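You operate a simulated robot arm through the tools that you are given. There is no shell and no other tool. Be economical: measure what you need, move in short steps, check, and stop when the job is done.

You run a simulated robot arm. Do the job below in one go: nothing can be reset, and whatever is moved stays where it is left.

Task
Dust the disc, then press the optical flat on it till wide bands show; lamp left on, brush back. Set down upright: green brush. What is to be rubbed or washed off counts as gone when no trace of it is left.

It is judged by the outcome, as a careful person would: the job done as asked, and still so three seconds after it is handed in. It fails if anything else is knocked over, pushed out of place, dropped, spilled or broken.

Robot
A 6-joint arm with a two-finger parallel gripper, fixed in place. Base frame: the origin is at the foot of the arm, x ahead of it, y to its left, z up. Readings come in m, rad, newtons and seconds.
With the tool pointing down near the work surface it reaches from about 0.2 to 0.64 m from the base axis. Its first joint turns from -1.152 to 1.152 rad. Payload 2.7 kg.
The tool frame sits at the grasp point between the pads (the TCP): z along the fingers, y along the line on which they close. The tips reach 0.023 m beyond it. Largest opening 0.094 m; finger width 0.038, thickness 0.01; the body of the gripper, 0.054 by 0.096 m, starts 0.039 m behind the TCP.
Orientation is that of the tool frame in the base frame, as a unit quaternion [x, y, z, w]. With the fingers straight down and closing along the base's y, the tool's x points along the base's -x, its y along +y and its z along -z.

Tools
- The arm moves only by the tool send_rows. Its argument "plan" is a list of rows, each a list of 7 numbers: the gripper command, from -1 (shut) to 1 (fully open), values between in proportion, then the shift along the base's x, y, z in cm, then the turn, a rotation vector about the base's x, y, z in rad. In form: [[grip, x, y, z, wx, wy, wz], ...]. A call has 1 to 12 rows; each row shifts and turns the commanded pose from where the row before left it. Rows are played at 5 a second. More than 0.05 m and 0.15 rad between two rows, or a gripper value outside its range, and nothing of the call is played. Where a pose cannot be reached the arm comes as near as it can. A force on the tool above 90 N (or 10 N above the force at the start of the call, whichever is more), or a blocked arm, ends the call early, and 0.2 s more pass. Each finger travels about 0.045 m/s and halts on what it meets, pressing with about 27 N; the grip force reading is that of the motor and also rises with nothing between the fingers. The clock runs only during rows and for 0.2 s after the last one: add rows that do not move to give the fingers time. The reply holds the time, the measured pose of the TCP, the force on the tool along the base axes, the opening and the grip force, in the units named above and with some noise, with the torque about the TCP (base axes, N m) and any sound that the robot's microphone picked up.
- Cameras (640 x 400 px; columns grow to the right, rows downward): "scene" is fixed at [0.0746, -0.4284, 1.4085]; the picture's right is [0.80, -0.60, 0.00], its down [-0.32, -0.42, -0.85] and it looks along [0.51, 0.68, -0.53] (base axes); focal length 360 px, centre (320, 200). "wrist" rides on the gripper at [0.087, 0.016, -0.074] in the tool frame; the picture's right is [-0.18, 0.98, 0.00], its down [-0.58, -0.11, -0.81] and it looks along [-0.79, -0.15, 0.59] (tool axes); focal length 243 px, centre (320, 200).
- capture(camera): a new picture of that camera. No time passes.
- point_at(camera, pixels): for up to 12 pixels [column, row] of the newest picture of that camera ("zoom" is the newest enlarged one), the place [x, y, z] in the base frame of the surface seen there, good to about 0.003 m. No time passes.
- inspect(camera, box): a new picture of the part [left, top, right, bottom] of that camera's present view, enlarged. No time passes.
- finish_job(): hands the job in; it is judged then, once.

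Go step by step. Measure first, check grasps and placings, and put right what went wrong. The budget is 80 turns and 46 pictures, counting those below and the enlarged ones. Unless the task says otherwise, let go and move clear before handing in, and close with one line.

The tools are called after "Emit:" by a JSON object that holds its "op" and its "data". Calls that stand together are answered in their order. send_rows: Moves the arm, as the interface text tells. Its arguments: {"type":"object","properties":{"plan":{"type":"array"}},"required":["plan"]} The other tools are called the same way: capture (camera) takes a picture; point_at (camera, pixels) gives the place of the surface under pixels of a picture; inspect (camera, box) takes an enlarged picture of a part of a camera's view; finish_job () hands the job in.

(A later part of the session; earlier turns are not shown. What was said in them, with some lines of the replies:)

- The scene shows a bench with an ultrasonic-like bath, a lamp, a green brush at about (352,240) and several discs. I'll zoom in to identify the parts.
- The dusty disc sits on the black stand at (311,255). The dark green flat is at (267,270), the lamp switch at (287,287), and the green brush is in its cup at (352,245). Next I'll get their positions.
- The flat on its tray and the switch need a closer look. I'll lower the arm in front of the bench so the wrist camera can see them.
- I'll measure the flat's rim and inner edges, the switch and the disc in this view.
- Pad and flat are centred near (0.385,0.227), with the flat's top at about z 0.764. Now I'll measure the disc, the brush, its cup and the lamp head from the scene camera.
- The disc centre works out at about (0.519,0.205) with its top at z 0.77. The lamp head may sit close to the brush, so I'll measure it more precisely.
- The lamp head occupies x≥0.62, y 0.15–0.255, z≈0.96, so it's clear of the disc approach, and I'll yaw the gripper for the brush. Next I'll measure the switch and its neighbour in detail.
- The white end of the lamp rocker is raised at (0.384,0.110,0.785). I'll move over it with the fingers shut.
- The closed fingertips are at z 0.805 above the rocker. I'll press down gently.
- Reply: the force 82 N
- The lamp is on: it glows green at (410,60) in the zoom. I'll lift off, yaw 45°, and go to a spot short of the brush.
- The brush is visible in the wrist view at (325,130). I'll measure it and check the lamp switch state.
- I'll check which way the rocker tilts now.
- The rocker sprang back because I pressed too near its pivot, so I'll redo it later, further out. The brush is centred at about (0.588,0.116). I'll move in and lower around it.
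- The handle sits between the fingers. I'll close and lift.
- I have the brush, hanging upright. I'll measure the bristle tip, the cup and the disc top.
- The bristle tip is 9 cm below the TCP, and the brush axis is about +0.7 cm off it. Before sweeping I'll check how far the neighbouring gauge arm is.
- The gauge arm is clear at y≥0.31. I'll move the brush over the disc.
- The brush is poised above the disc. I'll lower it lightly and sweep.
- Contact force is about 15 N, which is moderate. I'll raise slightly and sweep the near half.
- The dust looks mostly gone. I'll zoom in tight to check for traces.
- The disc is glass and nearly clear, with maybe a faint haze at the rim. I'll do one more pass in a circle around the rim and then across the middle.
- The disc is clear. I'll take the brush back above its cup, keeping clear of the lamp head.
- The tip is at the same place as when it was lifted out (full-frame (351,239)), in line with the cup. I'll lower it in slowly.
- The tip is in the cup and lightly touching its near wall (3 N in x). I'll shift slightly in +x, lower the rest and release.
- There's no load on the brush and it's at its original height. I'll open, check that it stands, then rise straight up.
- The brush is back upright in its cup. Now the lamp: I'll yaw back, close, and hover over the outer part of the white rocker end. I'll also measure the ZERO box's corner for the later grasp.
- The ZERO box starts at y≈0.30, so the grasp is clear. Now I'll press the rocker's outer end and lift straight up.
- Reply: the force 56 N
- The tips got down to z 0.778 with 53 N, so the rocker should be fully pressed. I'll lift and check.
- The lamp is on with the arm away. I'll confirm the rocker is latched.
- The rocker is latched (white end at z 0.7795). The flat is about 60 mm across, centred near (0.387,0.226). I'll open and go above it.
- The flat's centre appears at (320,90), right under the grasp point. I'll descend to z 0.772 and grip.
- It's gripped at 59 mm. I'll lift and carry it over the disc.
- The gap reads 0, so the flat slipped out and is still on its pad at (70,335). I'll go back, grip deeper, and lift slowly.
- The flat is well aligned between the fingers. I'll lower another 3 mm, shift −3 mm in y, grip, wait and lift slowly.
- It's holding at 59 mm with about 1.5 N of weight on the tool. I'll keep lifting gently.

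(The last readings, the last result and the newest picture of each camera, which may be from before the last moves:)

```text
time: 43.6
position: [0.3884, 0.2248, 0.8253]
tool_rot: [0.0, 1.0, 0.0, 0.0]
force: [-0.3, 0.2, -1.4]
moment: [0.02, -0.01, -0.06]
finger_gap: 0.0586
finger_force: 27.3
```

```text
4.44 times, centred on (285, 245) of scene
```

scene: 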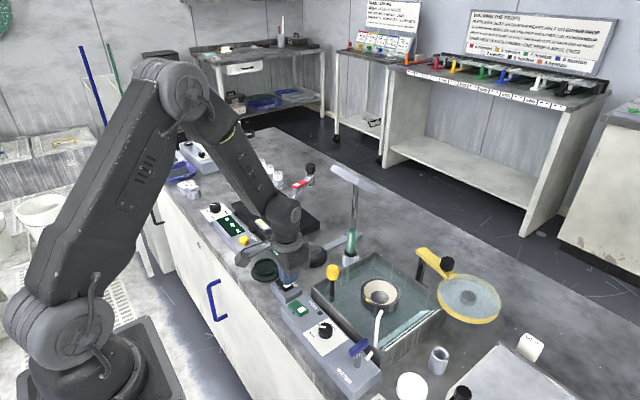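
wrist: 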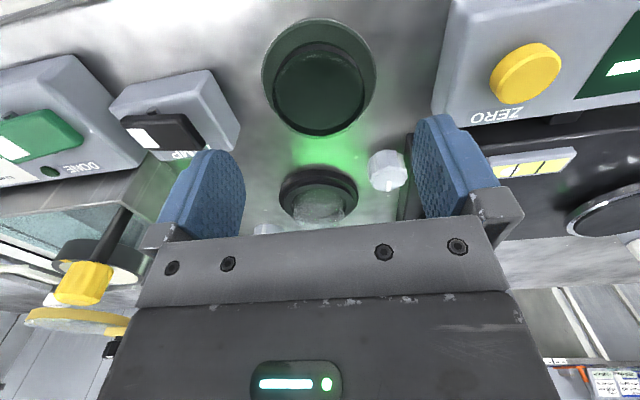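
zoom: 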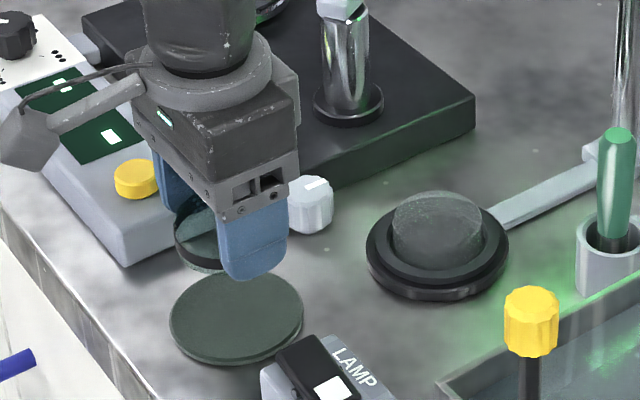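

The flat is held level and about centred. I'll carry it slowly to the disc.

Emit:
{"op": "send_rows", "data": {"plan": [[-1, 0.6, -0.1, 0.5, 0, 0, 0], [-1, 1.2, -0.2, 0.5, 0, 0, 0], [-1, 1.4, -0.3, 0, 0, 0, 0], [-1, 1.5, -0.3, 0, 0, 0, 0], [-1, 1.5, -0.3, 0, 0, 0, 0], [-1, 1.5, -0.3, 0, 0, 0, 0], [-1, 1.5, -0.2, 0, 0, 0, 0], [-1, 1.5, -0.2, 0, 0, 0, 0], [-1, 1.3, -0.2, 0, 0, 0, 0], [-1, 0.8, -0.1, 0, 0, 0, 0], [-1, 0.4, 0, 0, 0, 0, 0], [-1, 0, 0, 0, 0, 0, 0]]}}

Emit:
{"op": "inspect", "data": {"camera": "scene", "box": [270, 200, 360, 280]}}

Emit:
{"op": "capture", "data": {"camera": "wrist"}}

```text
time: 46.2
position: [0.5199, 0.2042, 0.8357]
tool_rot: [0.0, 1.0, 0.0, -0.001]
force: [-0.3, 0.3, -1.3]
moment: [-0.01, -0.04, -0.02]
finger_gap: 0.0588
finger_force: 26.9
```

```text
5.00 times, centred on (315, 240) of scene
```

zoom: 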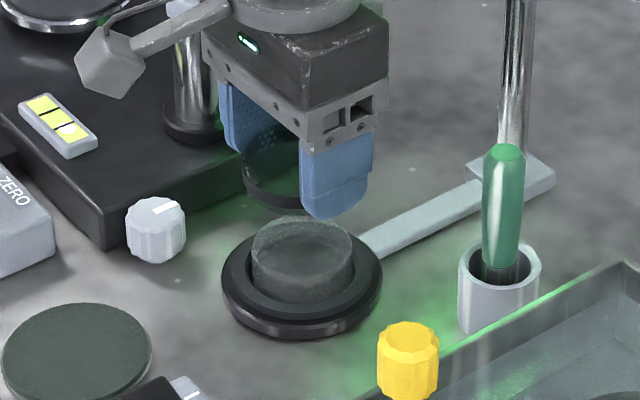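

```text
6 pictures are left
```

wrist: 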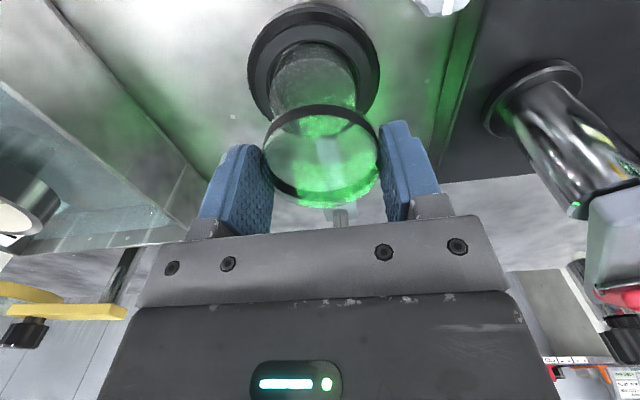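

The flat sits just above the disc, within a couple of mm of its centre. I'll lower to just short of contact, then creep.

Emit:
{"op": "send_rows", "data": {"plan": [[-1, -0.1, -0.2, -1, 0, 0, 0], [-1, 0, 0, -1, 0, 0, 0], [-1, 0, 0, -1, 0, 0, 0], [-1, 0, 0, -0.5, 0, 0, 0], [-1, 0, 0, -0.3, 0, 0, 0], [-1, 0, 0, -0.2, 0, 0, 0], [-1, 0, 0, 0, 0, 0, 0]]}}

```text
time: 47.8
position: [0.5206, 0.2024, 0.7963]
tool_rot: [0.0, 1.0, 0.0, 0.001]
force: [-2.8, -0.1, 10.3]
moment: [-0.1, 0.37, -0.01]
finger_gap: 0.0588
finger_force: 26.4
```

Contact: 10 N upward at z 0.796. I'll release a little at a time and rise clear.

Emit:
{"op": "send_rows", "data": {"plan": [[-1, 0, 0, 0.05, 0, 0, 0], [0.35, 0, 0, 0, 0, 0, 0], [0.6, 0, 0, 0, 0, 0, 0], [0.7, 0, 0, 0, 0, 0, 0], [0.7, 0, 0, 0, 0, 0, 0], [0.7, 0, 0, 1, 0, 0, 0], [0.7, 0, 0, 2, 0, 0, 0], [0.7, 0, 0, 2, 0, 0, 0], [-1, 0, 0, 0, 0, 0, 0], [-1, 0, 0, 0, 0, 0, 0], [-1, 0, 0, 0, 0, 0, 0], [-1, 0, 0, 0, 0, 0, 0]]}}

Emit:
{"op": "inspect", "data": {"camera": "scene", "box": [280, 205, 350, 275]}}

```text
time: 50.4
position: [0.5187, 0.2028, 0.8461]
tool_rot: [0.0, 1.0, 0.0, 0.001]
force: [0.4, 0.0, 0.5]
moment: [-0.04, -0.01, -0.04]
finger_gap: 0.0
finger_force: 9.4
```

```text
5.71 times, centred on (315, 240) of scene
```

zoom: 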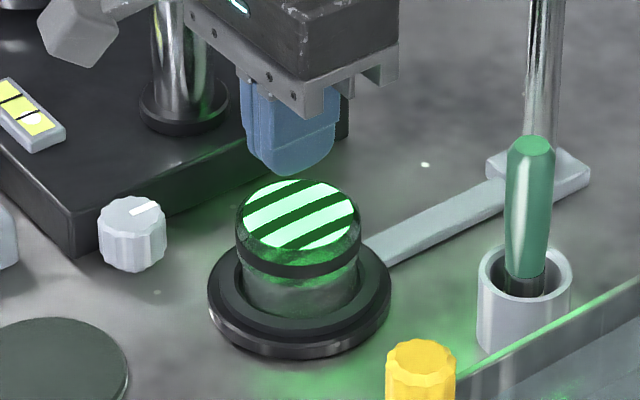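

The flat is on the disc and about four bands show. I'll press on its centre with the closed fingers to widen them.

Emit:
{"op": "send_rows", "data": {"plan": [[-1, -0.2, -0.1, -1, 0, 0, 0], [-1, 0, 0, -1, 0, 0, 0], [-1, 0, 0, -0.8, 0, 0, 0], [-1, 0, 0, -0.3, 0, 0, 0], [-1, 0, 0, -0.2, 0, 0, 0], [-1, 0, 0, 0, 0, 0, 0]]}}

```text
time: 51.8
position: [0.5167, 0.2013, 0.8139]
tool_rot: [0.0, 1.0, 0.0, 0.0]
force: [-0.5, -0.5, 0.1]
moment: [0.0, 0.0, -0.02]
finger_gap: 0.0
finger_force: 26.9
```

Emit:
{"op": "send_rows", "data": {"plan": [[-1, 0, 0, -0.2, 0, 0, 0], [-1, 0, 0, -0.15, 0, 0, 0], [-1, 0, 0, 0, 0, 0, 0]]}}

```text
time: 52.6
position: [0.5176, 0.2007, 0.8129]
tool_rot: [-0.002, 1.0, 0.001, 0.003]
force: [-8.7, -4.5, 32.4]
moment: [-0.11, 0.46, 0.02]
finger_gap: 0.0
finger_force: 26.3
```

I'm pressing at about 32 N. I'll hold for two seconds, then lift and look.

Emit:
{"op": "send_rows", "data": {"plan": [[-1, 0, 0, 0, 0, 0, 0], [-1, 0, 0, 0, 0, 0, 0], [-1, 0, 0, 0, 0, 0, 0], [-1, 0, 0, 0, 0, 0, 0], [-1, 0, 0, 0, 0, 0, 0], [-1, 0, 0, 0, 0, 0, 0], [-1, 0, 0, 0, 0, 0, 0], [-1, 0, 0, 1, 0, 0, 0], [-1, 0, 0, 2, 0, 0, 0], [-1, -1, 0, 3, 0, 0, 0], [-1, -3, 0, 3, 0, 0, 0], [-1, -3, 0, 0, 0, 0, 0]]}}

Emit:
{"op": "inspect", "data": {"camera": "scene", "box": [280, 205, 350, 275]}}

```text
time: 55.2
position: [0.4461, 0.2017, 0.8993]
tool_rot: [0.001, 1.0, 0.0, -0.001]
force: [0.0, -0.5, 0.1]
moment: [0.04, 0.02, 0.01]
finger_gap: 0.0001
finger_force: 27.2
```

```text
5.71 times, centred on (315, 240) of scene
```

zoom: 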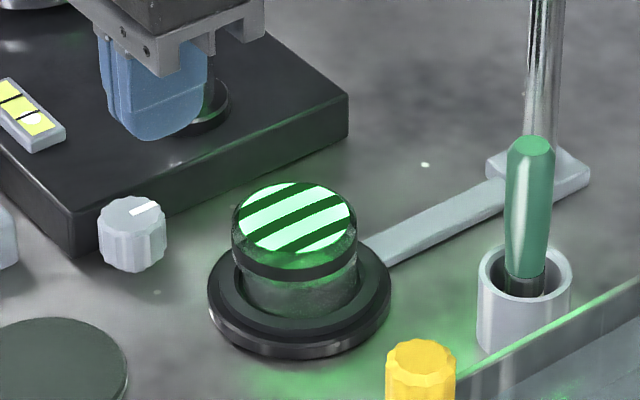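

Four broad bands remain, unchanged after 32 N, so the contact is settled. I'll move the arm clear and take a final look.

Emit:
{"op": "send_rows", "data": {"plan": [[-1, -4, 0, 3, 0, 0, 0], [-1, -4, 0, 4, 0, 0, 0], [-1, -4, 0, 4, 0, 0, 0], [0, -3, 0, 4, 0, 0, 0], [0, 0, 0, 0, 0, 0, 0], [0, 0, 0, 0, 0, 0, 0]]}}

Emit:
{"op": "capture", "data": {"camera": "scene"}}

Emit:
{"op": "inspect", "data": {"camera": "scene", "box": [250, 160, 400, 300]}}

```text
refused: row 2 steps farther than a row can; nothing moved
```

```text
3 pictures are left
```

scene: 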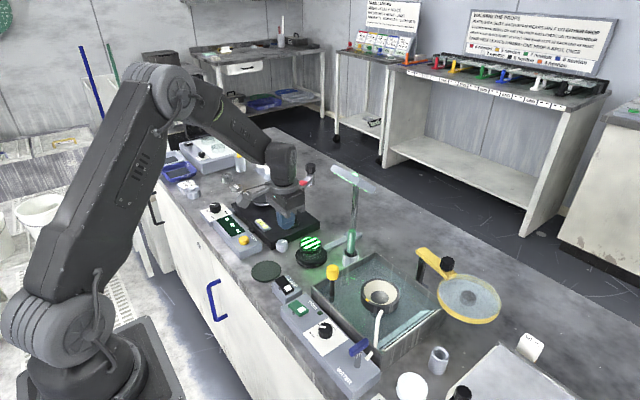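

```text
2.86 times, centred on (325, 230) of scene
```

zoom: 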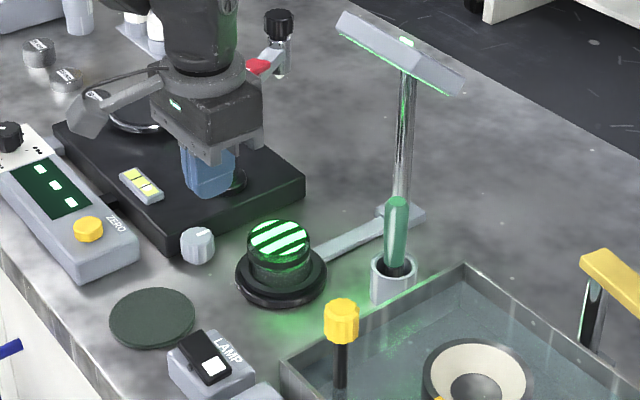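

The lamp is on, the bands are broad, the brush is upright, and nothing else has moved. The retreat move was refused because its steps were too long, so I'll back off in smaller ones.

Emit:
{"op": "send_rows", "data": {"plan": [[-1, -3, 0, 3, 0, 0, 0], [-1, -3, 0, 3, 0, 0, 0], [-1, -3, 0, 3, 0, 0, 0], [-1, -3, 0, 3, 0, 0, 0], [0, -3, 0, 2, 0, 0, 0], [0, 0, 0, 0, 0, 0, 0], [0, 0, 0, 0, 0, 0, 0]]}}

Emit:
{"op": "inspect", "data": {"camera": "scene", "box": [290, 215, 370, 275]}}

```text
time: 56.8
position: [0.2953, 0.2008, 1.0406]
tool_rot: [0.0, 1.0, 0.001, 0.0]
force: [0.3, -0.6, 1.1]
moment: [0.04, 0.03, 0.01]
finger_gap: 0.047
finger_force: 0.1
```

```text
6.67 times, centred on (330, 245) of scene
```

zoom: 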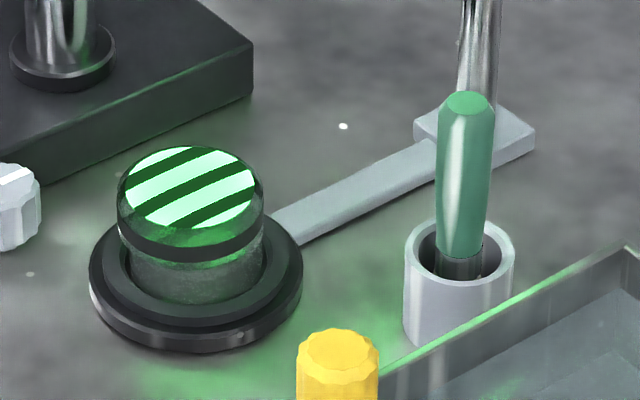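

The arm is clear, the wide bands are steady under the lit lamp, and the brush stands upright in its cup. I'm handing in.

Emit:
{"op": "finish_job", "data": {}}

```text
The job is handed in.
```

The disc is dusted with no trace visible, and the optical flat is pressed on it with about four wide bands showing. The lamp is on, the green brush is upright in its cup, and the job is handed in.
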